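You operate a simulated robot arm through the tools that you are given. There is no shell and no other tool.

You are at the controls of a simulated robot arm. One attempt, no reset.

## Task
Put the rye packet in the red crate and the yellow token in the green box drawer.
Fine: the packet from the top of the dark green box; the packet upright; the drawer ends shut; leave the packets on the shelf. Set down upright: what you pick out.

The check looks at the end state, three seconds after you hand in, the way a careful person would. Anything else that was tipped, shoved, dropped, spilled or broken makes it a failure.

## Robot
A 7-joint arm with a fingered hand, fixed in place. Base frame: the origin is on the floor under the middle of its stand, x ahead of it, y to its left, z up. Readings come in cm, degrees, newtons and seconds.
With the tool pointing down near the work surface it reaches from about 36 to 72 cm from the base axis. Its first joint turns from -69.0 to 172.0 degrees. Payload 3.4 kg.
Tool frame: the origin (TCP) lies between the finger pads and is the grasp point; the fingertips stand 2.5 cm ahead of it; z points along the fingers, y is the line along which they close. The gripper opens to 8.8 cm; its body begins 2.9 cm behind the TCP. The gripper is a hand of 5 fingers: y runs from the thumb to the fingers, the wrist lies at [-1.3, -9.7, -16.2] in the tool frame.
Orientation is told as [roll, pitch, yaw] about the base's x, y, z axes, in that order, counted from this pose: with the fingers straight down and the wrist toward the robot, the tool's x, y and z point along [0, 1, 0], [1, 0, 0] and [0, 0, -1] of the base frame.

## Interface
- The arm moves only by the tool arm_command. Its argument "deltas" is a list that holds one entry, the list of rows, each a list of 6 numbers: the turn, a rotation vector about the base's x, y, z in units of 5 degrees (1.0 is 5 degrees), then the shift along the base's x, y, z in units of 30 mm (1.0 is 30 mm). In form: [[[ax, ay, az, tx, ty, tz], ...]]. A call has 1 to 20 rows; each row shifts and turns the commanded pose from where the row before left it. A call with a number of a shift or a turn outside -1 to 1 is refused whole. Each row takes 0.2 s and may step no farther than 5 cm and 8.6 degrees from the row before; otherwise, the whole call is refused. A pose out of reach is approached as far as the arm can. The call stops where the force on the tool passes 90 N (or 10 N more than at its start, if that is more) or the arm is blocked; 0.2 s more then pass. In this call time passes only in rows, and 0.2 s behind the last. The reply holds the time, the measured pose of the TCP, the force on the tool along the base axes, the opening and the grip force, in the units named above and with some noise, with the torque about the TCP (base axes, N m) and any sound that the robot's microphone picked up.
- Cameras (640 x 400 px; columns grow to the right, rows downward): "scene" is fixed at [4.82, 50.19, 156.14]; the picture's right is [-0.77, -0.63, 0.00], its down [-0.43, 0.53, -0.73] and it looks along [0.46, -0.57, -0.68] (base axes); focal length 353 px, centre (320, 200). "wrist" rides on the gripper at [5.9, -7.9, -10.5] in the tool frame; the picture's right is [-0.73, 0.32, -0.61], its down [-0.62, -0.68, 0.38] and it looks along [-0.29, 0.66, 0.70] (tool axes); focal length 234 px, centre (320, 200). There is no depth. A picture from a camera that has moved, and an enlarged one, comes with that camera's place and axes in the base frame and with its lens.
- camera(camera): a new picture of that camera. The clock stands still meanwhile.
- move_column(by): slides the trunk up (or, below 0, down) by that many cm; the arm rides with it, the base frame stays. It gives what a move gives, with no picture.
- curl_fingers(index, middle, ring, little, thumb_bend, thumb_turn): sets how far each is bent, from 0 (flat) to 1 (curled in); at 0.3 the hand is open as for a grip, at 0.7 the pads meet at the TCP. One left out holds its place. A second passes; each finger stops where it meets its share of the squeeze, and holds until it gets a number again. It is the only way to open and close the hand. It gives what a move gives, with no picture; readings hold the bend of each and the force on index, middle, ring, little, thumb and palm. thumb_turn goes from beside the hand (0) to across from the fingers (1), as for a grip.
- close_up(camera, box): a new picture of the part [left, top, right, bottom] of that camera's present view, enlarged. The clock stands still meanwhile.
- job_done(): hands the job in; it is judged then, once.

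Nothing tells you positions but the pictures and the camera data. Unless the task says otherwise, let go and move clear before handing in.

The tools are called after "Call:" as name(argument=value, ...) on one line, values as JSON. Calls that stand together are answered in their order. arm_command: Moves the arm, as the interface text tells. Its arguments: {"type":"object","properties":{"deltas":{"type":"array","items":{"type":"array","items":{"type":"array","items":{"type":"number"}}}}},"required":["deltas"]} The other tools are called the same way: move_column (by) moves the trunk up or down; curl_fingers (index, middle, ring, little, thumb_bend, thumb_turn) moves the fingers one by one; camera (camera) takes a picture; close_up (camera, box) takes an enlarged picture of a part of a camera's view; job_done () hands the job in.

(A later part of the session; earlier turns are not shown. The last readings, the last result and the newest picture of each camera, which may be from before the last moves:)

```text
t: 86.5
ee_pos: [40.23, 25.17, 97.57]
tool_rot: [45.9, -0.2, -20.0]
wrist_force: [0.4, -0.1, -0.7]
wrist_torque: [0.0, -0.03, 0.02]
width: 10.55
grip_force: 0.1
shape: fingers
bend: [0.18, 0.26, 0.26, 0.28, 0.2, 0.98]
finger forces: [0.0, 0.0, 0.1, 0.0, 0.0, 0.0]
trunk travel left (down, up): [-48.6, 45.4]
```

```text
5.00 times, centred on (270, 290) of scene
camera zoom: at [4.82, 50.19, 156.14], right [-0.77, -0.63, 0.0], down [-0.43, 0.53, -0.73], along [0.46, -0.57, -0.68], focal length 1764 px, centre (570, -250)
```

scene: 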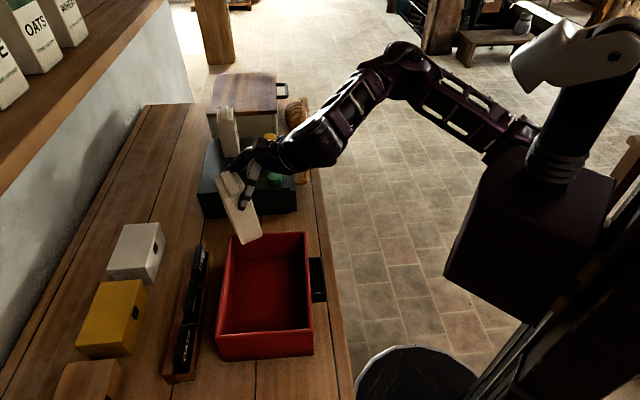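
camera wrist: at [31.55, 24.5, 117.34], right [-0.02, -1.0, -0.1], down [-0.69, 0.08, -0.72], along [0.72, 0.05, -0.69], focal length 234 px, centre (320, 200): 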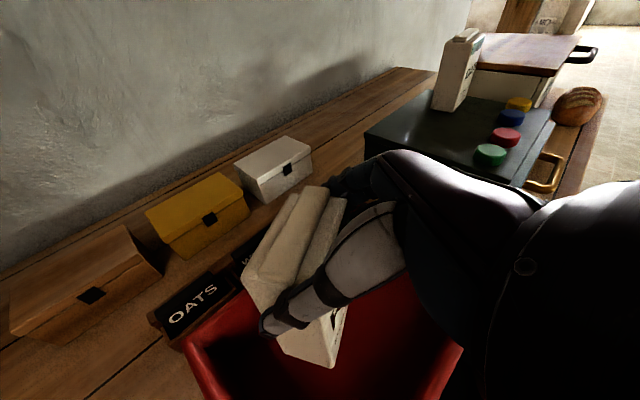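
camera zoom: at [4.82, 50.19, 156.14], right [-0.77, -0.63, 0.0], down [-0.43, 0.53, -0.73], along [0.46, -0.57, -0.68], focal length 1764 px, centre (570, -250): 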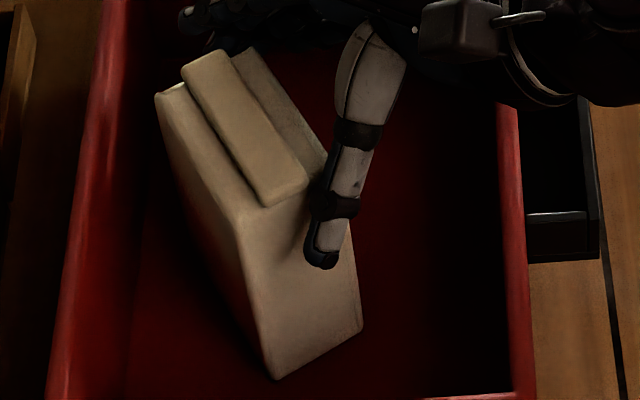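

The packet stands on its own in the crate. I raise the hand straight up clear of it.

Call:
move_column(by=5)

Call:
move_column(by=15)

Call:
camera(camera="scene")

Call:
camera(camera="wrist")

```text
t: 87.4
ee_pos: [40.23, 25.08, 102.54]
tool_rot: [45.9, -0.3, -19.9]
wrist_force: [0.0, 0.0, 0.1]
wrist_torque: [0.0, 0.0, 0.03]
width: 10.58
grip_force: 0.1
shape: fingers
bend: [0.18, 0.26, 0.26, 0.28, 0.2, 0.98]
finger forces: [0.1, 0.0, 0.0, 0.0, 0.0, 0.0]
trunk travel left (down, up): [-53.6, 40.4]
```

```text
t: 89.1
ee_pos: [40.27, 25.07, 117.64]
tool_rot: [45.8, -0.2, -20.0]
wrist_force: [1.4, -0.1, 0.2]
wrist_torque: [-0.04, 0.04, -0.01]
width: 10.55
grip_force: 0.0
shape: fingers
bend: [0.18, 0.26, 0.26, 0.28, 0.2, 0.98]
finger forces: [0.0, 0.1, 0.0, 0.0, 0.0, 0.0]
trunk travel left (down, up): [-68.6, 25.4]
```

```text
taken
```

scene: 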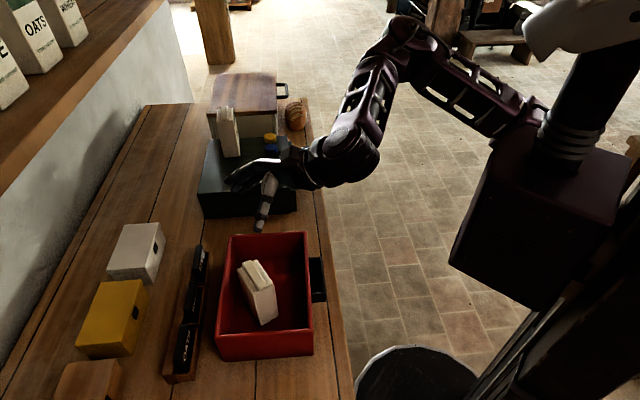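

```text
taken
camera wrist: at [31.53, 24.47, 129.05], right [-0.02, -1.0, -0.1], down [-0.69, 0.08, -0.72], along [0.72, 0.05, -0.69], focal length 234 px, centre (320, 200)
```

wrist: 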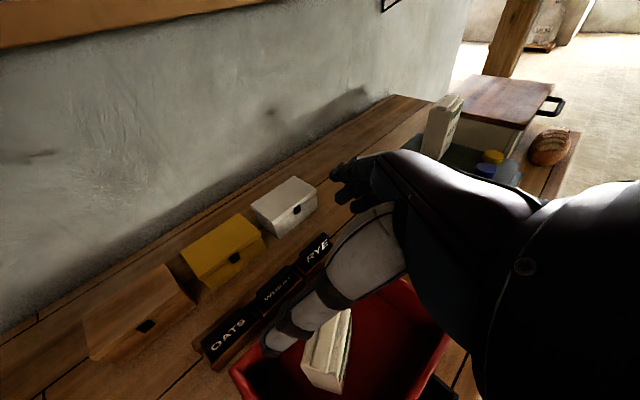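

The rye packet stands upright in the red crate, and nothing else has moved. Next is the drawer: I bring the hand back to a downward pose and move toward the brass handle for a good look.

Call:
arm_command(deltas=[[[-0.959, 0.349, 0, 0.1, -0.4, 0], [-0.959, 0.349, 0, 0.1, -0.5, 0], [-0.959, 0.349, 0, 0.1, -0.5, 0], [-0.959, 0.349, 0, 0.2, -0.5, 0], [-0.959, 0.349, 0, 0.2, -0.5, 0], [-0.959, 0.349, 0, 0.2, -0.5, 0], [-0.959, 0.349, 0, 0.2, -0.6, 0], [-0.959, 0.349, 0, 0.2, -0.6, 0], [-0.959, 0.349, 0, 0.2, -0.6, 0]]])

Call:
arm_command(deltas=[[[0, 0, 1, 0.2, -0.6, 0], [0, 0, 1, 0.2, -0.6, 0], [0, 0, 1, 0.2, -0.6, 0], [0, 0, 1, 0.2, -0.6, 0], [0, 0, 1, 0.2, -0.6, 0], [0, 0, 1, 0.2, -0.6, 0], [0, 0, 1, 0.2, -0.6, 0], [0, 0, 1, 0.2, -0.6, 0]]])

Call:
camera(camera="wrist")

Call:
camera(camera="scene")

```text
t: 91.1
ee_pos: [44.83, 10.98, 117.64]
tool_rot: [0.1, -0.2, -19.8]
wrist_force: [0.7, 0.9, -0.1]
wrist_torque: [-0.02, 0.01, -0.01]
width: 10.56
grip_force: 0.1
shape: fingers
bend: [0.18, 0.26, 0.26, 0.28, 0.2, 0.98]
finger forces: [0.0, 0.0, 0.1, 0.0, 0.0, 0.1]
trunk travel left (down, up): [-68.6, 25.4]
```

```text
t: 92.9
ee_pos: [49.33, -3.61, 117.38]
tool_rot: [0.1, -0.2, 20.2]
wrist_force: [0.1, -0.4, -0.1]
wrist_torque: [-0.02, 0.0, 0.0]
width: 10.55
grip_force: 0.1
shape: fingers
bend: [0.18, 0.26, 0.26, 0.28, 0.2, 0.98]
finger forces: [0.1, 0.0, 0.0, 0.0, 0.1, 0.0]
trunk travel left (down, up): [-68.6, 25.4]
```

```text
taken
camera wrist: at [39.87, -0.89, 127.9], right [0.55, -0.57, 0.61], down [-0.42, -0.82, -0.39], along [0.72, -0.04, -0.69], focal length 234 px, centre (320, 200)
```

wrist: 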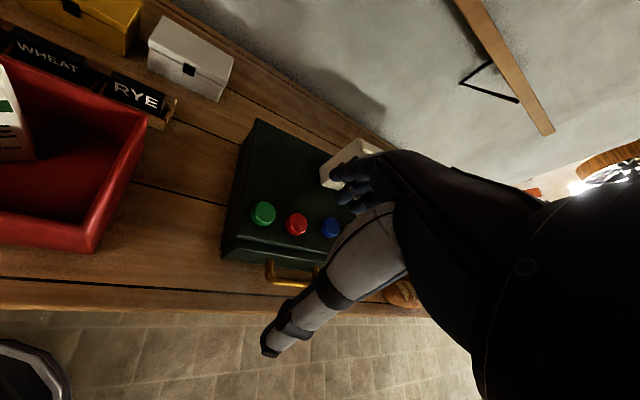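

```text
taken
```

scene: 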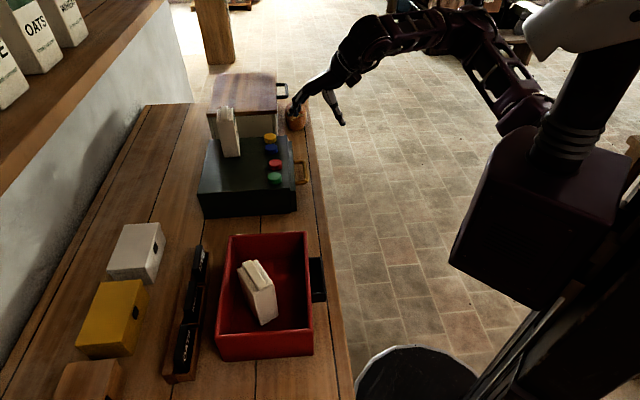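

Everything is in place. I zoom both cameras on the drawer handle to triangulate its bar and gap.

Call:
close_up(camera="scene", box=[275, 145, 325, 195])

Call:
close_up(camera="wrist", box=[210, 190, 350, 300])

Call:
close_up(camera="scene", box=[225, 235, 335, 365])

```text
8.00 times, centred on (300, 170) of scene
camera zoom: at [4.82, 50.19, 156.14], right [-0.77, -0.63, 0.0], down [-0.43, 0.53, -0.73], along [0.46, -0.57, -0.68], focal length 2822 px, centre (480, 440)
```

zoom: 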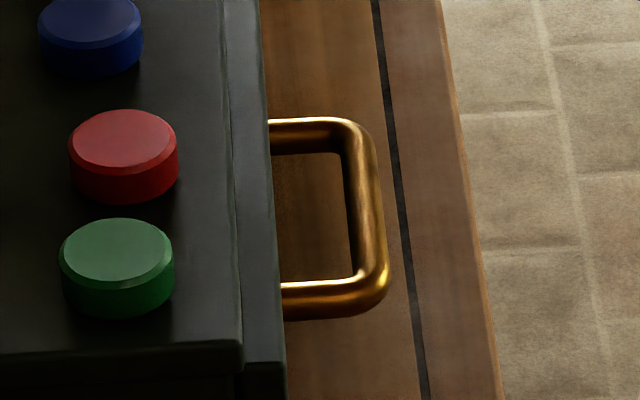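

```text
3.64 times, centred on (280, 245) of wrist
camera zoom: at [39.87, -0.89, 127.9], right [0.55, -0.57, 0.61], down [-0.42, -0.82, -0.39], along [0.72, -0.04, -0.69], focal length 852 px, centre (466, 36)
```

zoom: 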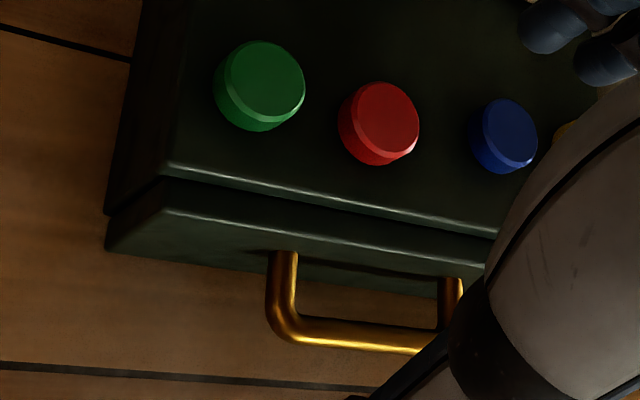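

```text
3.08 times, centred on (280, 300) of scene
camera zoom: at [4.82, 50.19, 156.14], right [-0.77, -0.63, 0.0], down [-0.43, 0.53, -0.73], along [0.46, -0.57, -0.68], focal length 1085 px, centre (443, -108)
```

zoom: 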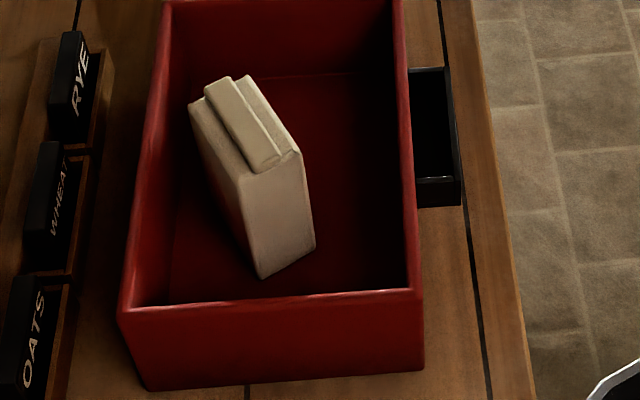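

The handle bar is centred near [59.7, -11.1, 91.8], about 8.5 cm long, with a 2.7–3 cm gap behind it. I shape the hand as a hook (index and middle down, ring and little curled away) and look at where the fingertips sit.

Call:
curl_fingers(index=0.4, middle=0.4, ring=1.0, little=1.0, thumb_bend=0.1)

Call:
close_up(camera="scene", box=[270, 50, 370, 140])

Call:
close_up(camera="wrist", box=[240, 130, 440, 370])

```text
t: 93.9
ee_pos: [49.5, -3.42, 117.44]
tool_rot: [-0.1, -0.2, 20.2]
wrist_force: [0.3, -0.1, -0.2]
wrist_torque: [-0.01, -0.05, -0.02]
width: 8.73
grip_force: 0.0
shape: fingers
bend: [0.4, 0.4, 1.0, 1.0, 0.1, 0.98]
finger forces: [0.0, 0.1, 0.1, 0.1, 0.0, 0.0]
trunk travel left (down, up): [-68.6, 25.4]
```

```text
4.44 times, centred on (320, 95) of scene
camera zoom: at [4.82, 50.19, 156.14], right [-0.77, -0.63, 0.0], down [-0.43, 0.53, -0.73], along [0.46, -0.57, -0.68], focal length 1568 px, centre (320, 667)
```

zoom: 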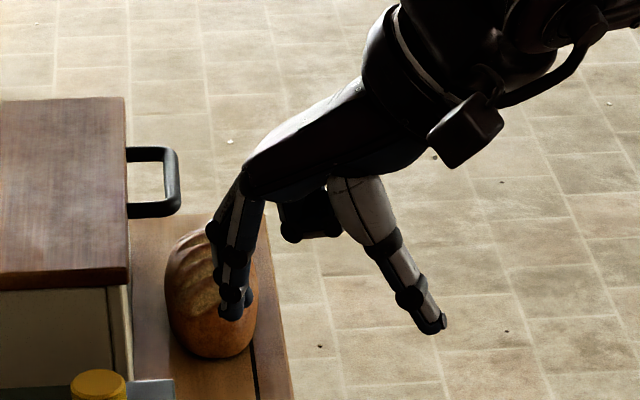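

```text
1.67 times, centred on (340, 250) of wrist
camera zoom: at [39.85, -0.74, 127.92], right [0.55, -0.57, 0.61], down [-0.42, -0.82, -0.39], along [0.72, -0.04, -0.69], focal length 390 px, centre (287, 117)
```

zoom: 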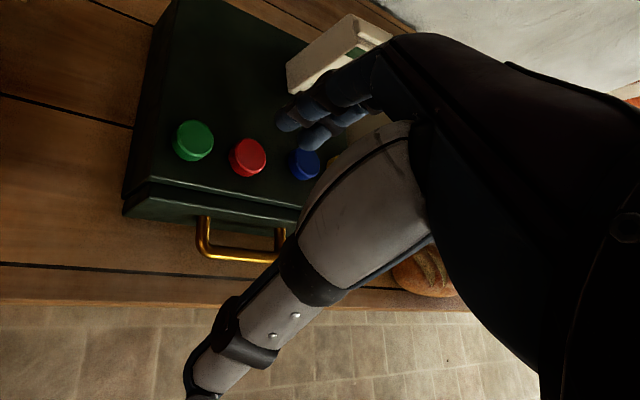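

The hook shape is good: index and middle point down, ring and little are folded up out of the way. I move above the gap behind the handle bar with yaw about 30°.

Call:
arm_command(deltas=[[[0, 0, 0.5, 0.57, -0.58, 0], [0, 0, 0.5, 0.57, -0.58, 0], [0, 0, 0.5, 0.57, -0.58, -0.4], [0, 0, 0.46, 0.57, -0.58, -0.6], [0, 0, 0, 0.57, -0.58, -0.8]]])

Call:
close_up(camera="scene", box=[240, 60, 360, 200])

Call:
camera(camera="wrist")

```text
t: 95.1
ee_pos: [58.17, -12.22, 112.27]
tool_rot: [0.1, -0.2, 29.9]
wrist_force: [0.0, -0.1, 0.5]
wrist_torque: [-0.02, 0.03, 0.0]
width: 8.75
grip_force: 0.0
shape: fingers
bend: [0.4, 0.4, 1.0, 1.0, 0.1, 0.98]
finger forces: [0.0, 0.0, 0.1, 0.0, 0.0, 0.0]
trunk travel left (down, up): [-68.6, 25.4]
```

```text
2.86 times, centred on (300, 130) of scene
camera zoom: at [4.82, 50.19, 156.14], right [-0.77, -0.63, 0.0], down [-0.43, 0.53, -0.73], along [0.46, -0.57, -0.68], focal length 1008 px, centre (377, 400)
```

zoom: 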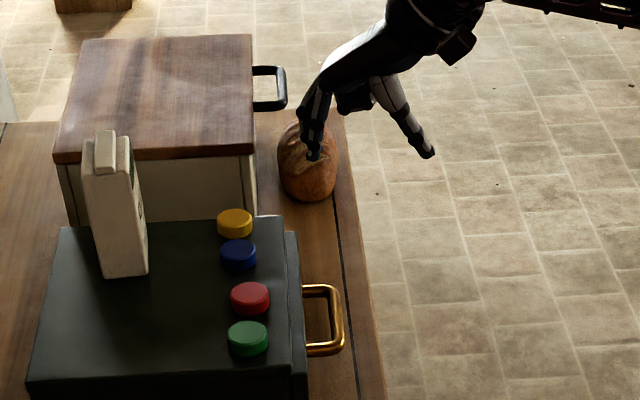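

```text
taken
camera wrist: at [48.32, -11.19, 122.7], right [0.64, -0.47, 0.61], down [-0.28, -0.88, -0.39], along [0.72, 0.08, -0.69], focal length 234 px, centre (320, 200)
```

wrist: 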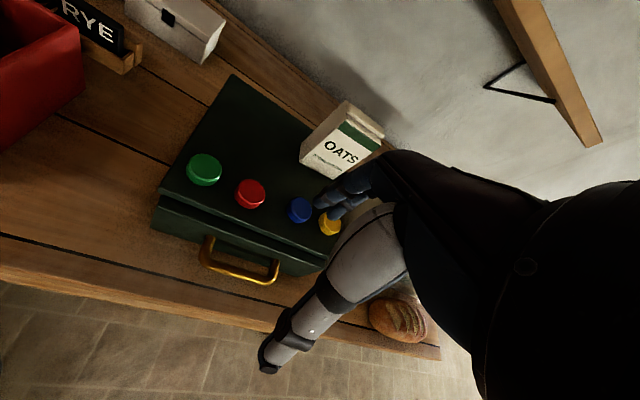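

Reached with yaw 30°. I descend to just above the handle height and verify alignment.

Call:
arm_command(deltas=[[[0, 0, 0, 0, 0, -0.9], [0, 0, 0, 0, 0, -0.9], [0, 0, 0, 0, 0, -0.9], [0, 0, 0, 0, 0, -0.9], [0, 0, 0, 0, 0, -0.6]]])

Call:
close_up(camera="scene", box=[260, 110, 340, 190])

Call:
camera(camera="wrist")

```text
t: 96.3
ee_pos: [57.98, -12.21, 99.66]
tool_rot: [0.0, -0.2, 29.9]
wrist_force: [1.1, 0.0, 0.5]
wrist_torque: [0.01, -0.01, -0.01]
width: 8.74
grip_force: 0.1
shape: fingers
bend: [0.4, 0.4, 1.0, 1.0, 0.1, 0.98]
finger forces: [0.0, 0.1, 0.0, 0.1, 0.0, 0.1]
trunk travel left (down, up): [-68.6, 25.4]
```

```text
5.00 times, centred on (300, 150) of scene
camera zoom: at [4.82, 50.19, 156.14], right [-0.77, -0.63, 0.0], down [-0.43, 0.53, -0.73], along [0.46, -0.57, -0.68], focal length 1764 px, centre (420, 450)
```

zoom: 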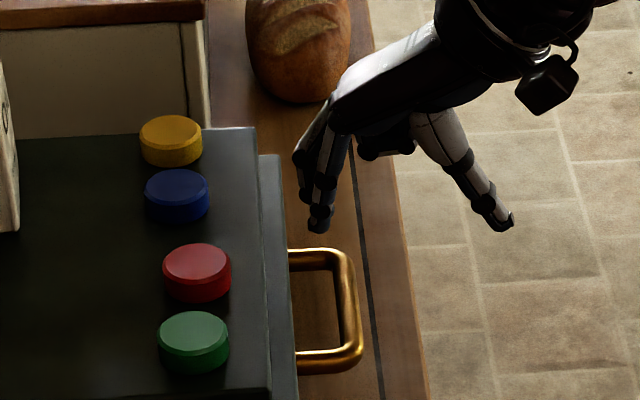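

```text
taken
camera wrist: at [48.15, -11.14, 110.09], right [0.64, -0.47, 0.61], down [-0.28, -0.88, -0.39], along [0.72, 0.08, -0.69], focal length 234 px, centre (320, 200)
```

wrist: 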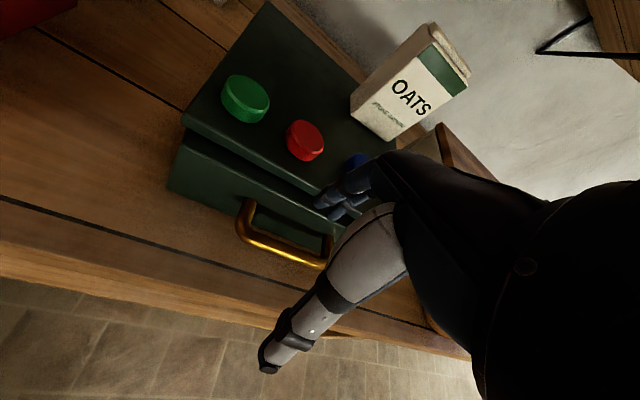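

By projection, the index would sit centred in the loop but the middle finger comes close to the bar. I add 7° of yaw so that both fit, and check.

Call:
arm_command(deltas=[[[0, 0, 0.7, 0, 0, 0], [0, 0, 0.7, 0, 0, 0]]])

Call:
close_up(camera="scene", box=[260, 110, 340, 190])

Call:
close_up(camera="wrist", box=[200, 130, 400, 290])

```text
t: 96.9
ee_pos: [58.21, -12.05, 99.63]
tool_rot: [0.0, -0.2, 36.9]
wrist_force: [-0.6, 1.1, 0.3]
wrist_torque: [-0.03, -0.01, -0.01]
width: 8.76
grip_force: 0.1
shape: fingers
bend: [0.4, 0.4, 1.0, 1.0, 0.1, 0.98]
finger forces: [0.0, 0.0, 0.0, 0.0, 0.0, 0.0]
trunk travel left (down, up): [-68.6, 25.4]
```

```text
5.00 times, centred on (300, 150) of scene
camera zoom: at [4.82, 50.19, 156.14], right [-0.77, -0.63, 0.0], down [-0.43, 0.53, -0.73], along [0.46, -0.57, -0.68], focal length 1764 px, centre (420, 450)
```

zoom: 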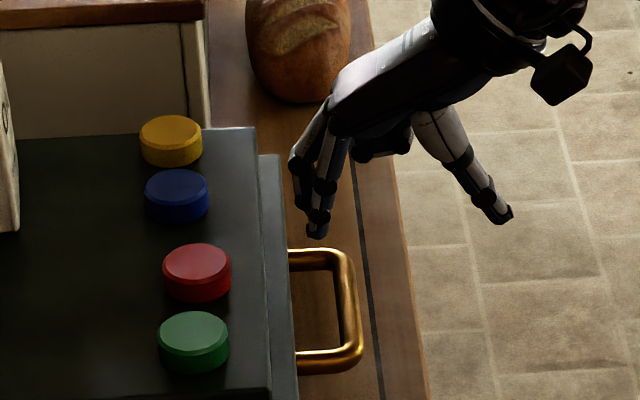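

```text
2.50 times, centred on (300, 210) of wrist
camera zoom: at [48.17, -12.29, 110.03], right [0.69, -0.39, 0.61], down [-0.17, -0.91, -0.39], along [0.7, 0.17, -0.69], focal length 585 px, centre (370, 175)
```

zoom: 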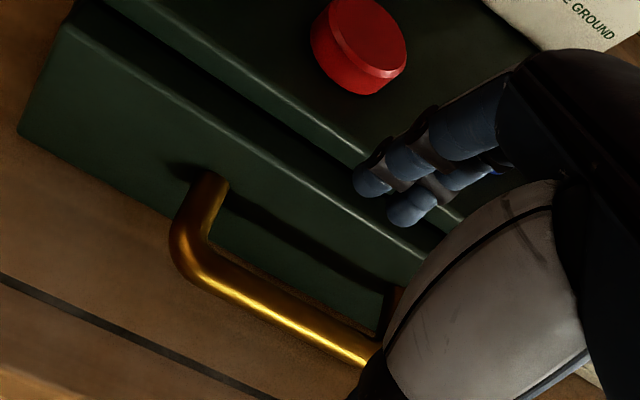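

Triangulated index tip [60.6, -9.5, 97.7] and middle tip are both at n≈34.15, inside the gap (33–35.6). I nudge slightly toward the box and lower the fingers behind the bar.

Call:
arm_command(deltas=[[[0, 0, 0, 0.06, 0.065, -0.4], [0, 0, 0, 0, 0, -0.6], [0, 0, 0, 0, 0, -0.5]]])

Call:
close_up(camera="scene", box=[265, 120, 335, 190])

Call:
close_up(camera="wrist", box=[200, 130, 400, 290])

```text
t: 97.7
ee_pos: [58.35, -12.16, 95.02]
tool_rot: [0.1, -0.2, 37.0]
wrist_force: [0.2, 0.2, -0.5]
wrist_torque: [0.03, -0.02, -0.02]
width: 8.72
grip_force: 0.0
shape: fingers
bend: [0.4, 0.4, 1.0, 1.0, 0.1, 0.98]
finger forces: [0.1, 0.0, 0.1, 0.0, 0.0, 0.1]
trunk travel left (down, up): [-68.6, 25.4]
```

```text
5.71 times, centred on (300, 155) of scene
camera zoom: at [4.82, 50.19, 156.14], right [-0.77, -0.63, 0.0], down [-0.43, 0.53, -0.73], along [0.46, -0.57, -0.68], focal length 2016 px, centre (434, 457)
```

zoom: 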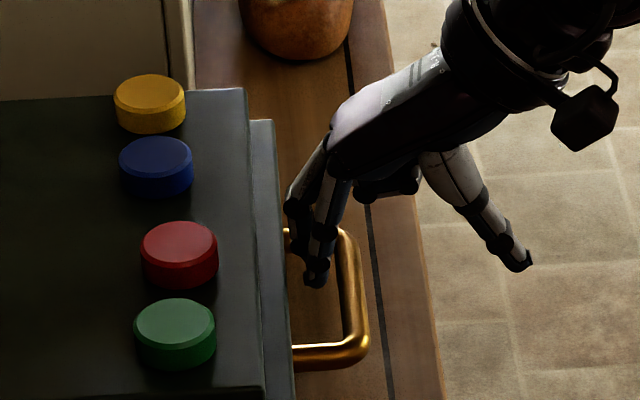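

```text
2.50 times, centred on (300, 210) of wrist
camera zoom: at [48.4, -12.18, 105.5], right [0.69, -0.39, 0.61], down [-0.17, -0.91, -0.39], along [0.7, 0.17, -0.69], focal length 585 px, centre (370, 175)
```

zoom: 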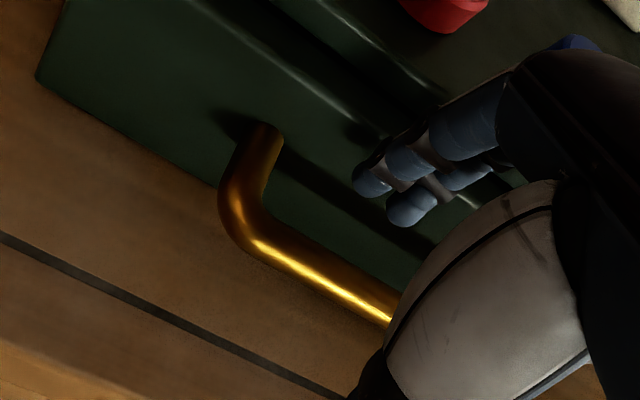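

Tips are entering the loop. I lower another 3.3 cm.

Call:
arm_command(deltas=[[[0, 0, 0, 0, 0, -0.4], [0, 0, 0, 0, 0, -0.4], [0, 0, 0, 0, 0, -0.3]]])

Call:
close_up(camera="scene", box=[265, 120, 335, 190])

Call:
close_up(camera="wrist", box=[200, 130, 400, 290])

```text
t: 98.5
ee_pos: [58.34, -11.97, 91.73]
tool_rot: [0.0, -0.3, 37.0]
wrist_force: [-0.1, -1.0, 0.4]
wrist_torque: [0.01, 0.01, -0.01]
width: 8.73
grip_force: 0.1
shape: fingers
bend: [0.4, 0.4, 1.0, 1.0, 0.1, 0.98]
finger forces: [0.0, 0.0, 0.0, 0.0, 0.1, 0.0]
trunk travel left (down, up): [-68.6, 25.4]
```

```text
5.71 times, centred on (300, 155) of scene
camera zoom: at [4.82, 50.19, 156.14], right [-0.77, -0.63, 0.0], down [-0.43, 0.53, -0.73], along [0.46, -0.57, -0.68], focal length 2016 px, centre (434, 457)
```

zoom: 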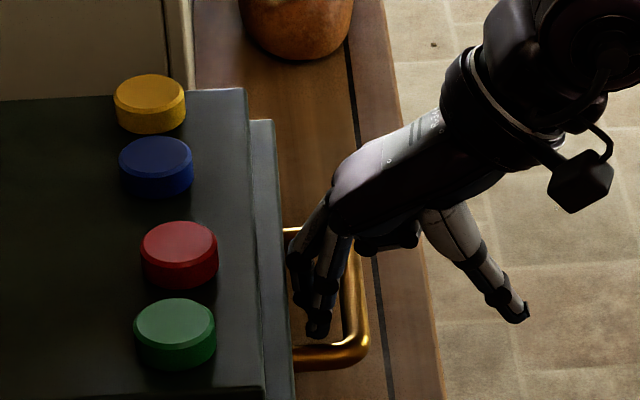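

```text
2.50 times, centred on (300, 210) of wrist
camera zoom: at [48.37, -12.1, 102.2], right [0.69, -0.39, 0.61], down [-0.17, -0.91, -0.39], along [0.7, 0.17, -0.69], focal length 585 px, centre (370, 175)
```

zoom: 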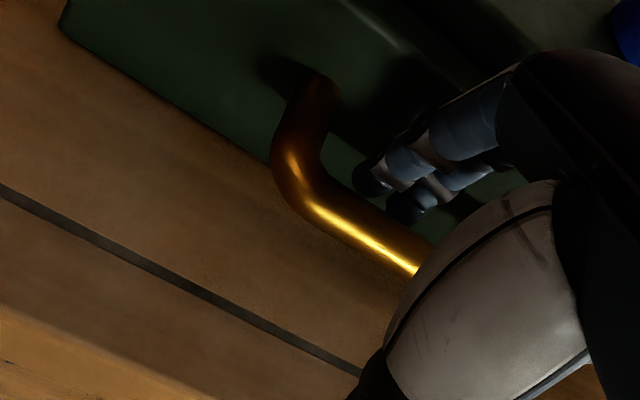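

The fingers are behind the bar. I pull gently toward me along the drawer axis.

Call:
arm_command(deltas=[[[0, 0, 0, -0.113, -0.122, 0], [0, 0, 0, -0.113, -0.122, 0], [0, 0, 0, -0.17, -0.183, 0], [0, 0, 0, -0.17, -0.183, 0]]])

Call:
close_up(camera="scene", box=[245, 110, 345, 210])

```text
t: 99.5
ee_pos: [56.78, -13.82, 91.71]
tool_rot: [0.0, -0.2, 36.9]
wrist_force: [0.5, -0.2, 0.8]
wrist_torque: [0.02, 0.03, 0.03]
width: 8.69
grip_force: 0.2
shape: fingers
bend: [0.4, 0.4, 1.0, 1.0, 0.1, 0.98]
finger forces: [0.0, 0.0, 0.0, 0.0, 0.0, 0.1]
trunk travel left (down, up): [-68.6, 25.4]
```

```text
4.00 times, centred on (295, 160) of scene
camera zoom: at [4.82, 50.19, 156.14], right [-0.77, -0.63, 0.0], down [-0.43, 0.53, -0.73], along [0.46, -0.57, -0.68], focal length 1411 px, centre (420, 360)
```

zoom: 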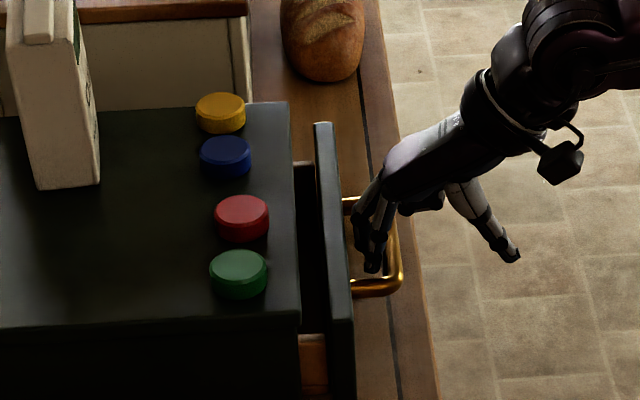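

The drawer is sliding out easily. I keep pulling along its axis, easing the yaw as the arm swings.

Call:
arm_command(deltas=[[[0, 0, -0.2, -0.2, -0.216, 0], [0, 0, -0.2, -0.2, -0.216, 0], [0, 0, -0.2, -0.2, -0.216, 0], [0, 0, -0.2, -0.2, -0.216, 0], [0, 0, -0.2, -0.2, -0.216, 0], [0, 0, -0.2, -0.2, -0.216, 0]]])

Call:
close_up(camera="scene", box=[235, 100, 375, 230])

```text
t: 100.9
ee_pos: [53.03, -17.8, 91.83]
tool_rot: [0.0, -0.2, 30.9]
wrist_force: [1.0, 0.6, -0.4]
wrist_torque: [0.01, -0.01, 0.0]
width: 8.74
grip_force: 0.4
shape: fingers
bend: [0.4, 0.4, 1.0, 1.0, 0.1, 0.98]
finger forces: [0.0, 0.1, 0.0, 0.0, 0.0, 0.0]
trunk travel left (down, up): [-68.6, 25.4]
```

```text
3.08 times, centred on (305, 165) of scene
camera zoom: at [4.82, 50.19, 156.14], right [-0.77, -0.63, 0.0], down [-0.43, 0.53, -0.73], along [0.46, -0.57, -0.68], focal length 1085 px, centre (366, 308)
```

zoom: 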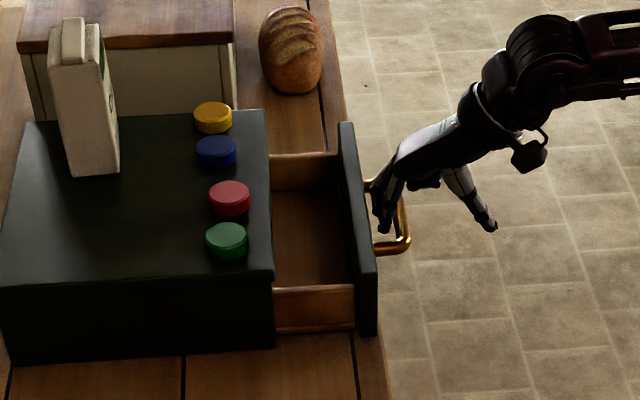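

About 7 cm open, with a wooden tray inside. I pull further.

Call:
arm_command(deltas=[[[0, 0, -0.2, -0.2, -0.216, 0], [0, 0, -0.2, -0.2, -0.216, 0], [0, 0, -0.2, -0.2, -0.216, 0], [0, 0, -0.2, -0.2, -0.216, 0], [0, 0, -0.2, -0.2, -0.216, 0]]])

Call:
close_up(camera="scene", box=[235, 100, 375, 230])

```text
t: 102.1
ee_pos: [49.98, -20.98, 91.78]
tool_rot: [-0.1, -0.2, 25.9]
wrist_force: [-0.3, 1.0, 0.4]
wrist_torque: [0.01, 0.01, 0.0]
width: 8.73
grip_force: 0.8
shape: fingers
bend: [0.4, 0.4, 1.0, 1.0, 0.1, 0.98]
finger forces: [0.0, 0.1, 0.1, 0.0, 0.1, 0.1]
trunk travel left (down, up): [-68.6, 25.4]
```

```text
3.08 times, centred on (305, 165) of scene
camera zoom: at [4.82, 50.19, 156.14], right [-0.77, -0.63, 0.0], down [-0.43, 0.53, -0.73], along [0.46, -0.57, -0.68], focal length 1085 px, centre (366, 308)
```

zoom: 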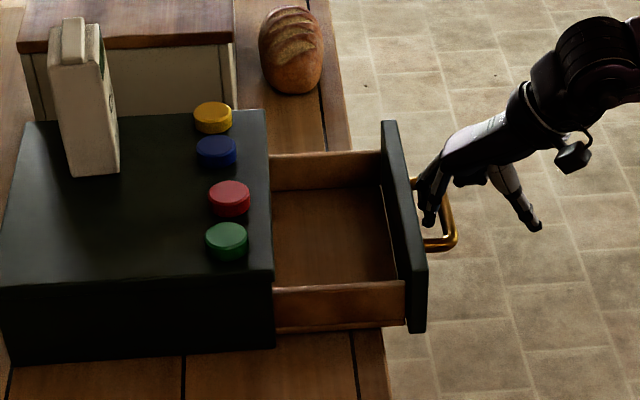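

About 11.5 cm open. I pull 2.5 cm more while watching for the end stop.

Call:
arm_command(deltas=[[[0, 0, -0.2, -0.19, -0.205, 0], [0, 0, -0.2, -0.19, -0.205, 0], [0, 0, -0.2, -0.19, -0.205, 0]]])

Call:
close_up(camera="scene", box=[235, 100, 375, 230])

```text
t: 102.9
ee_pos: [48.26, -22.88, 91.84]
tool_rot: [0.0, -0.2, 23.0]
wrist_force: [0.8, 0.2, -0.1]
wrist_torque: [-0.02, -0.04, 0.02]
width: 8.74
grip_force: 0.0
shape: fingers
bend: [0.4, 0.4, 1.0, 1.0, 0.1, 0.98]
finger forces: [0.1, 0.1, 0.0, 0.0, 0.0, 0.1]
trunk travel left (down, up): [-68.6, 25.4]
```

```text
3.08 times, centred on (305, 165) of scene
camera zoom: at [4.82, 50.19, 156.14], right [-0.77, -0.63, 0.0], down [-0.43, 0.53, -0.73], along [0.46, -0.57, -0.68], focal length 1085 px, centre (366, 308)
```

zoom: 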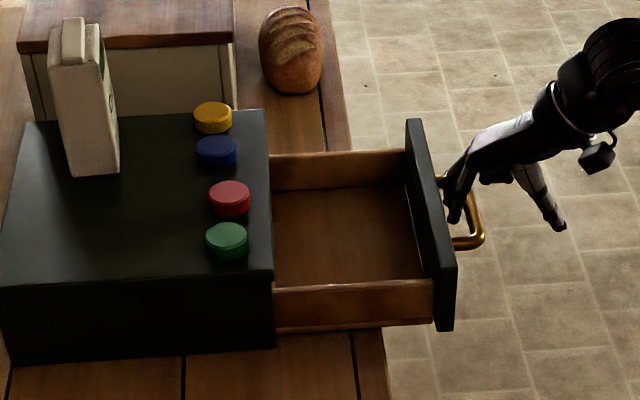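

The drawer is about 14 cm open, which is enough. I unload the fingers from the bar and lift them straight out.

Call:
arm_command(deltas=[[[0, 0, 0, 0.11, 0.12, 0], [0, 0, 0, 0, 0, 0.5], [0, 0, 0, 0, 0, 0.8], [0, 0, 0, 0, 0, 0.9], [0, 0, 0, 0, 0, 0.9], [0, 0, 0, 0, 0, 0.9], [0, 0, 0, 0, 0, 0.9]]])

Call:
camera(camera="scene")

Call:
camera(camera="wrist")

```text
t: 104.5
ee_pos: [48.55, -22.47, 106.37]
tool_rot: [0.0, -0.2, 23.0]
wrist_force: [-0.4, 0.7, 0.3]
wrist_torque: [0.03, 0.03, 0.02]
width: 8.73
grip_force: 0.0
shape: fingers
bend: [0.4, 0.4, 1.0, 1.0, 0.1, 0.98]
finger forces: [0.0, 0.0, 0.0, 0.0, 0.0, 0.0]
trunk travel left (down, up): [-68.6, 25.4]
```

```text
taken
```

scene: 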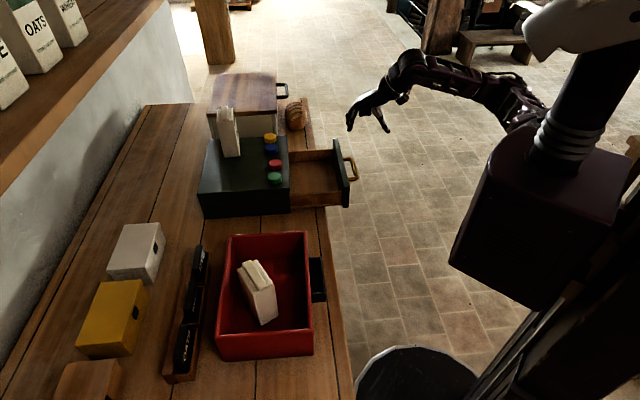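

```text
taken
camera wrist: at [38.88, -20.14, 116.8], right [0.58, -0.54, 0.61], down [-0.38, -0.84, -0.39], along [0.72, -0.01, -0.69], focal length 234 px, centre (320, 200)
```

wrist: 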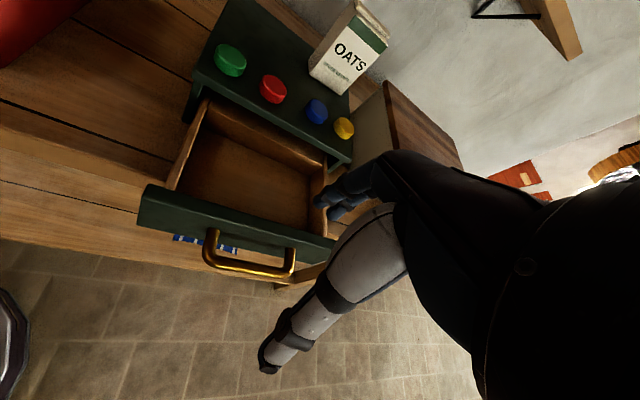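

The drawer is open and empty. Now I look closely at the yellow token and its neighbours (blue token, box edge, brown box lid) to plan the pinch.

Call:
close_up(camera="wrist", box=[270, 70, 420, 190])

Call:
close_up(camera="scene", box=[250, 115, 300, 165])

Call:
close_up(camera="wrist", box=[130, 90, 350, 300])

```text
3.33 times, centred on (345, 130) of wrist
camera zoom: at [38.88, -20.14, 116.8], right [0.58, -0.54, 0.61], down [-0.38, -0.84, -0.39], along [0.72, -0.01, -0.69], focal length 781 px, centre (237, 433)
```

zoom: 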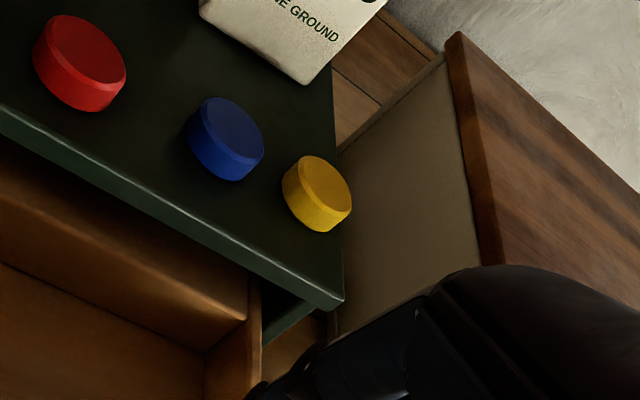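

```text
8.00 times, centred on (275, 140) of scene
camera zoom: at [4.82, 50.19, 156.14], right [-0.77, -0.63, 0.0], down [-0.43, 0.53, -0.73], along [0.46, -0.57, -0.68], focal length 2822 px, centre (680, 680)
```

zoom: 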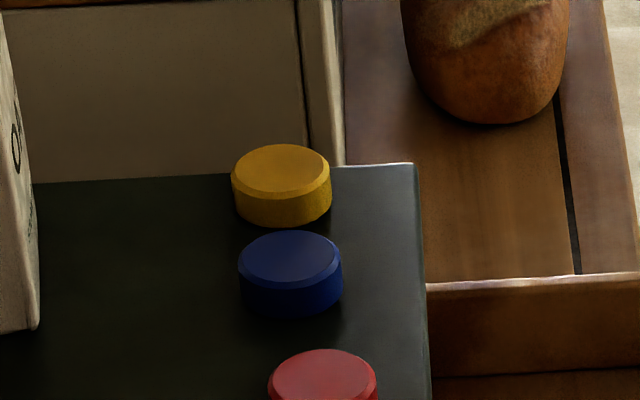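

```text
1.90 times, centred on (240, 195) of wrist
camera zoom: at [38.88, -20.14, 116.8], right [0.58, -0.54, 0.61], down [-0.38, -0.84, -0.39], along [0.72, -0.01, -0.69], focal length 446 px, centre (472, 210)
```

zoom: 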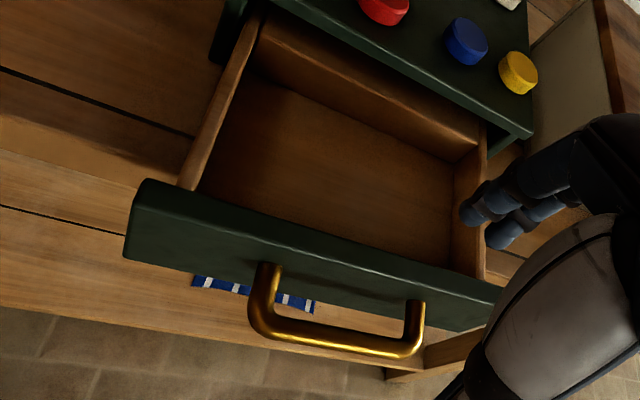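

The token's top centre is at [74.95, -12.36, 96.7]; the blue token is 5.8 cm to its left and the brown lid about 2.5 cm past it. I'll pinch it with thumb and middle finger using an outward-tilted pose, so I first raise and reorient the hand in free space.

Call:
arm_command(deltas=[[[0, 0, -1, 0.1, 0.2, 0.6], [0, 0, -1, 0.1, 0.2, 0.6], [0, 0, -1, 0.2, 0.2, 0.6], [0, 0, -1, 0.2, 0.2, 0.6], [0, 0, -1, 0.2, 0.2, 0.6], [0, 0, -1, 0.2, 0.2, 0.6], [0, 0, -1, 0.2, 0.2, 0.3], [0, 0, -1, 0.2, 0.2, 0], [0, 0, -1, 0.2, 0.2, 0], [0, 0, -1, 0.2, 0.2, 0], [0, 0, -1, 0.2, 0.2, 0], [0, 0, -1, 0.2, 0.2, 0], [0, 0, -1, 0.2, 0.2, 0], [0, 0, -1, 0.2, 0.2, 0], [0, 0, -1, 0.2, 0.2, 0], [0, 0, -1, 0.2, 0.2, 0], [0, 0, -1, 0.2, 0.2, 0]]])

Call:
arm_command(deltas=[[[0.526, -0.989, 0, 0, 0, 0], [0.526, -0.989, 0, 0, 0, 0], [0.526, -0.989, 0, 0, 0, 0], [0.526, -0.989, 0, 0, 0, 0], [0.526, -0.989, 0, 0, 0, 0], [0.526, -0.989, 0, 0, 0, 0], [0.526, -0.989, 0, 0, 0, 0], [0.526, -0.989, 0, 0, 0, 0], [-0.53, -0.282, 0, 0, 0, 0], [-0.53, -0.282, 0, 0, 0, 0]]])

```text
t: 108.1
ee_pos: [58.12, -12.08, 118.27]
tool_rot: [0.0, -0.2, -62.1]
wrist_force: [0.3, -0.1, -0.3]
wrist_torque: [-0.01, 0.02, 0.02]
width: 8.72
grip_force: 0.1
shape: fingers
bend: [0.4, 0.4, 1.0, 1.0, 0.1, 0.98]
finger forces: [0.0, 0.0, 0.0, 0.0, 0.1, 0.0]
trunk travel left (down, up): [-68.6, 25.4]
```

```text
t: 110.3
ee_pos: [58.19, -12.15, 118.24]
tool_rot: [45.0, -6.2, -62.2]
wrist_force: [-0.5, -1.1, -0.3]
wrist_torque: [0.01, -0.02, -0.02]
width: 8.73
grip_force: 0.0
shape: fingers
bend: [0.4, 0.4, 1.0, 1.0, 0.1, 0.98]
finger forces: [0.0, 0.1, 0.1, 0.0, 0.0, 0.0]
trunk travel left (down, up): [-68.6, 25.4]
```

Orientation reached: roll 45°, pitch -6°, yaw -62°. I preshape the pinch to roughly 5 cm opening and measure where the tips are.

Call:
curl_fingers(index=0.44, middle=0.44, thumb_bend=0.46)

Call:
camera(camera="wrist")

Call:
close_up(camera="scene", box=[240, 60, 360, 180])

Call:
close_up(camera="wrist", box=[220, 120, 440, 330])

```text
t: 111.3
ee_pos: [58.23, -12.23, 118.2]
tool_rot: [44.9, -6.0, -62.2]
wrist_force: [0.2, 0.4, -0.8]
wrist_torque: [0.01, 0.01, -0.06]
width: 5.3
grip_force: 0.0
shape: fingers
bend: [0.44, 0.44, 1.0, 1.0, 0.46, 0.98]
finger forces: [0.1, 0.0, 0.0, 0.1, 0.1, 0.0]
trunk travel left (down, up): [-68.6, 25.4]
```

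```text
taken
camera wrist: at [51.03, -5.73, 128.86], right [-0.68, -0.73, -0.05], down [-0.43, 0.45, -0.78], along [0.59, -0.51, -0.62], focal length 234 px, centre (320, 200)
```

wrist: 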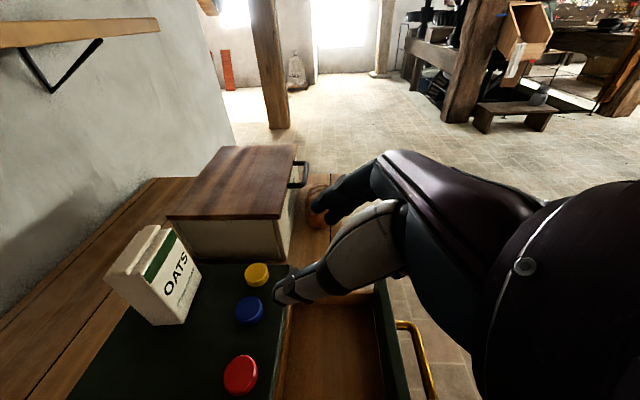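

```text
3.33 times, centred on (300, 120) of scene
camera zoom: at [4.82, 50.19, 156.14], right [-0.77, -0.63, 0.0], down [-0.43, 0.53, -0.73], along [0.46, -0.57, -0.68], focal length 1176 px, centre (387, 467)
```

zoom: 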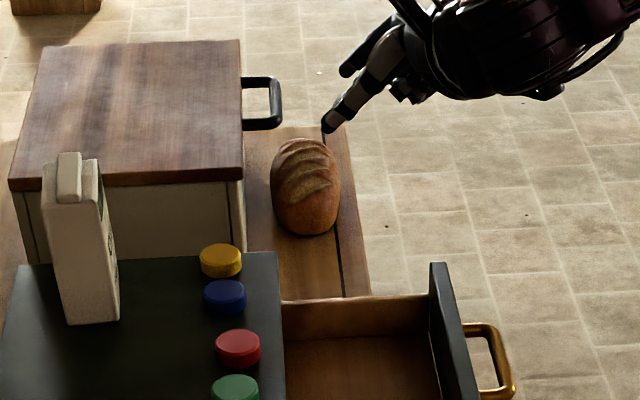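

```text
1.90 times, centred on (330, 225) of wrist
camera zoom: at [51.03, -5.73, 128.86], right [-0.68, -0.73, -0.05], down [-0.43, 0.45, -0.78], along [0.59, -0.51, -0.62], focal length 446 px, centre (301, 152)
```

zoom: 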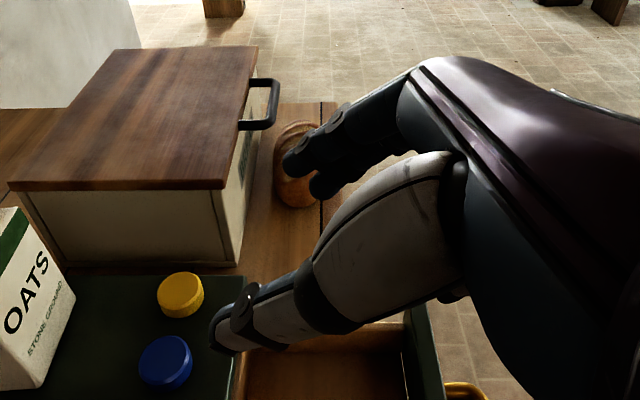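

I have a clear view of thumb and finger tips from the wrist camera. I lower the trunk to get best reach, then move to hover above the yellow token.

Call:
move_column(by=-9)

Call:
arm_command(deltas=[[[0, 0, 0, 0.8, -0.03, 0], [0, 0, 0, 0.8, -0.03, 0], [0, 0, 0, 0.8, -0.03, -0.1], [0, 0, 0, 0.8, -0.03, -0.1], [0, 0, 0, 0.8, -0.03, -0.1], [0, 0, 0, 0.8, -0.03, -0.1]]])

Call:
camera(camera="wrist")

Call:
close_up(camera="scene", box=[230, 80, 330, 180])

```text
t: 112.6
ee_pos: [58.28, -12.36, 109.29]
tool_rot: [44.9, -6.0, -62.1]
wrist_force: [-0.2, 0.2, -0.8]
wrist_torque: [0.0, 0.0, -0.01]
width: 5.32
grip_force: 0.2
shape: fingers
bend: [0.44, 0.44, 1.0, 1.0, 0.46, 0.98]
finger forces: [0.0, 0.1, 0.1, 0.0, 0.1, 0.0]
trunk travel left (down, up): [-59.6, 34.4]
```

```text
t: 114.0
ee_pos: [72.83, -12.83, 108.05]
tool_rot: [44.9, -6.1, -62.1]
wrist_force: [0.6, -0.6, 0.4]
wrist_torque: [0.01, 0.02, 0.0]
width: 5.32
grip_force: 0.0
shape: fingers
bend: [0.44, 0.44, 1.0, 1.0, 0.46, 0.98]
finger forces: [0.0, 0.1, 0.1, 0.1, 0.0, 0.0]
trunk travel left (down, up): [-59.6, 34.4]
```

```text
taken
camera wrist: at [65.64, -6.35, 118.59], right [-0.68, -0.73, -0.05], down [-0.43, 0.45, -0.78], along [0.59, -0.51, -0.62], focal length 234 px, centre (320, 200)
```

wrist: 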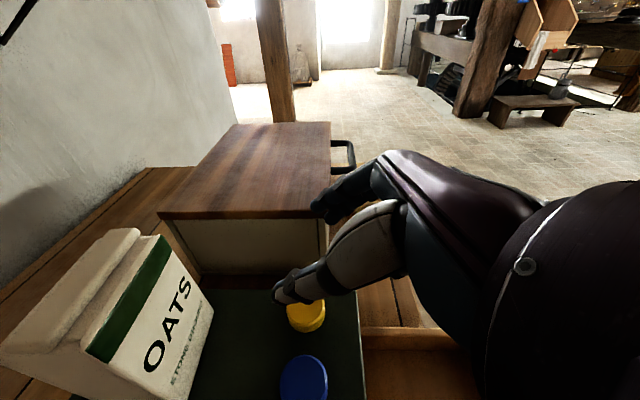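

```text
4.00 times, centred on (280, 130) of scene
camera zoom: at [4.82, 50.19, 156.14], right [-0.77, -0.63, 0.0], down [-0.43, 0.53, -0.73], along [0.46, -0.57, -0.68], focal length 1411 px, centre (480, 480)
```

zoom: 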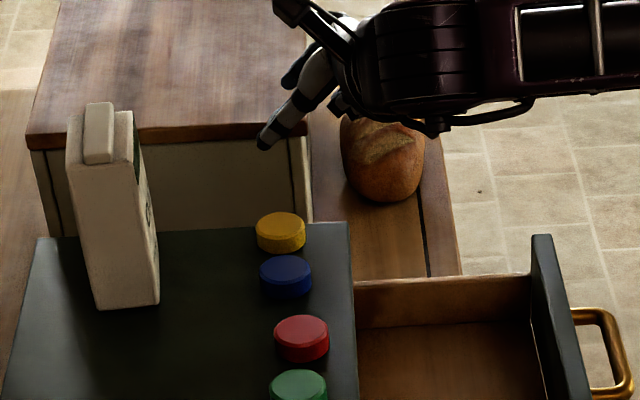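

The blue token sits close to where the thumb would come down, so I turn the hand a further 10° of yaw and add 5° of roll for more clearance, and close the thumb slightly.

Call:
arm_command(deltas=[[[0, 0, -1, 0, 0, 0], [0, 0, -1, 0, 0, 0], [0.307, -0.946, 0.1045, 0, 0, 0]]])

Call:
curl_fingers(index=0.42, middle=0.42, thumb_bend=0.49)

Call:
arm_command(deltas=[[[0, 0, 0, 0.12, 0.02, -0.6], [0, 0, 0, 0.12, 0.02, -0.6]]])

Call:
camera(camera="wrist")

Call:
close_up(camera="scene", box=[240, 90, 310, 160])

```text
t: 114.8
ee_pos: [72.74, -12.88, 108.03]
tool_rot: [49.9, -6.1, -72.3]
wrist_force: [0.4, 0.0, 0.9]
wrist_torque: [-0.01, -0.03, -0.01]
width: 5.27
grip_force: 0.2
shape: fingers
bend: [0.44, 0.44, 1.0, 1.0, 0.46, 0.98]
finger forces: [0.0, 0.0, 0.1, 0.0, 0.1, 0.0]
trunk travel left (down, up): [-59.6, 34.4]
```

```text
t: 115.8
ee_pos: [72.68, -12.68, 108.06]
tool_rot: [49.8, -6.1, -72.2]
wrist_force: [-0.4, 0.0, -1.1]
wrist_torque: [0.02, 0.03, -0.07]
width: 5.15
grip_force: 0.1
shape: fingers
bend: [0.42, 0.42, 1.0, 1.0, 0.49, 0.98]
finger forces: [0.0, 0.1, 0.0, 0.1, 0.0, 0.0]
trunk travel left (down, up): [-59.6, 34.4]
```

```text
t: 116.4
ee_pos: [73.28, -12.57, 104.41]
tool_rot: [49.9, -6.1, -72.2]
wrist_force: [0.5, 0.0, -0.3]
wrist_torque: [0.01, -0.02, 0.0]
width: 5.18
grip_force: 0.0
shape: fingers
bend: [0.42, 0.42, 1.0, 1.0, 0.49, 0.98]
finger forces: [0.0, 0.0, 0.1, 0.0, 0.0, 0.1]
trunk travel left (down, up): [-59.6, 34.4]
```

```text
taken
camera wrist: at [66.42, -5.34, 114.67], right [-0.78, -0.61, -0.13], down [-0.29, 0.54, -0.79], along [0.55, -0.58, -0.6], focal length 234 px, centre (320, 200)
```

wrist: 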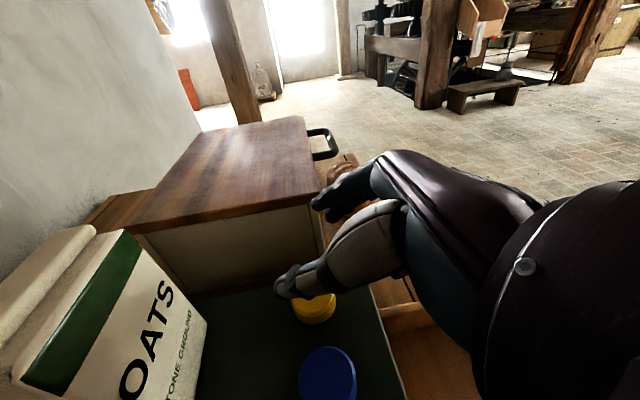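

```text
5.71 times, centred on (275, 125) of scene
camera zoom: at [4.82, 50.19, 156.14], right [-0.77, -0.63, 0.0], down [-0.43, 0.53, -0.73], along [0.46, -0.57, -0.68], focal length 2016 px, centre (577, 629)
```

zoom: 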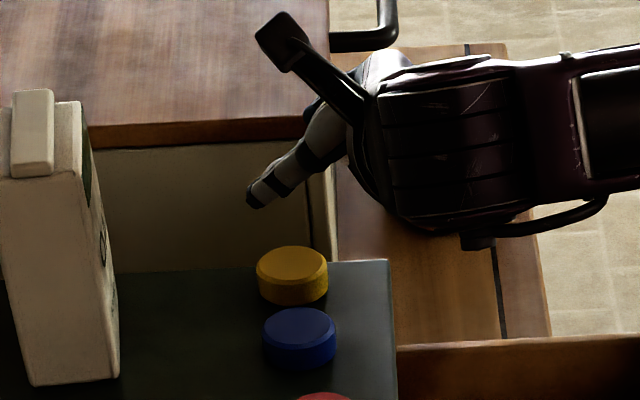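

From the wrist image the token is about 0.7 cm further left than my first estimate; the refined position is [75.2, -11.65]. I correct laterally and descend part-way, using the wrist image for guidance.

Call:
arm_command(deltas=[[[0, 0, 0, 0.09, 0.08, -0.6], [0, 0, 0, 0.09, 0.08, -0.6]]])

Call:
close_up(camera="wrist", box=[220, 150, 420, 350])

Call:
close_up(camera="scene", box=[240, 90, 310, 160])

```text
t: 117.0
ee_pos: [73.88, -12.17, 100.79]
tool_rot: [49.9, -6.1, -72.2]
wrist_force: [0.1, -0.4, 1.2]
wrist_torque: [0.0, 0.0, 0.01]
width: 5.19
grip_force: 0.1
shape: fingers
bend: [0.42, 0.42, 1.0, 1.0, 0.49, 0.98]
finger forces: [0.1, 0.1, 0.0, 0.0, 0.0, 0.1]
trunk travel left (down, up): [-59.6, 34.4]
```

```text
2.00 times, centred on (320, 250) of wrist
camera zoom: at [66.92, -4.88, 111.03], right [-0.78, -0.61, -0.13], down [-0.29, 0.54, -0.79], along [0.55, -0.58, -0.6], focal length 468 px, centre (320, 100)
```

zoom: 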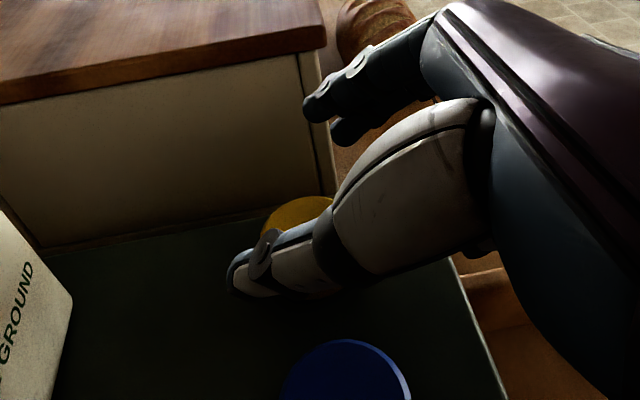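

```text
5.71 times, centred on (275, 125) of scene
camera zoom: at [4.82, 50.19, 156.14], right [-0.77, -0.63, 0.0], down [-0.43, 0.53, -0.73], along [0.46, -0.57, -0.68], focal length 2016 px, centre (577, 629)
```

zoom: 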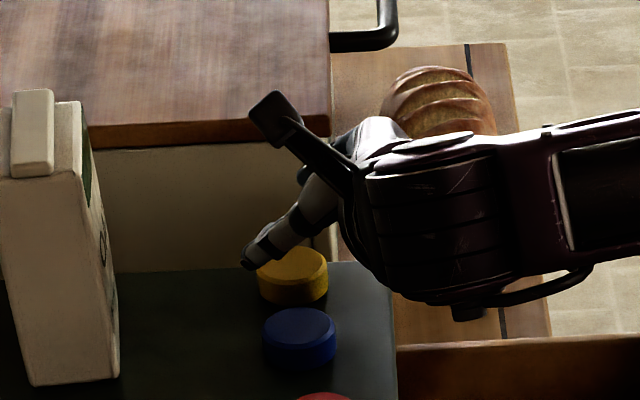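

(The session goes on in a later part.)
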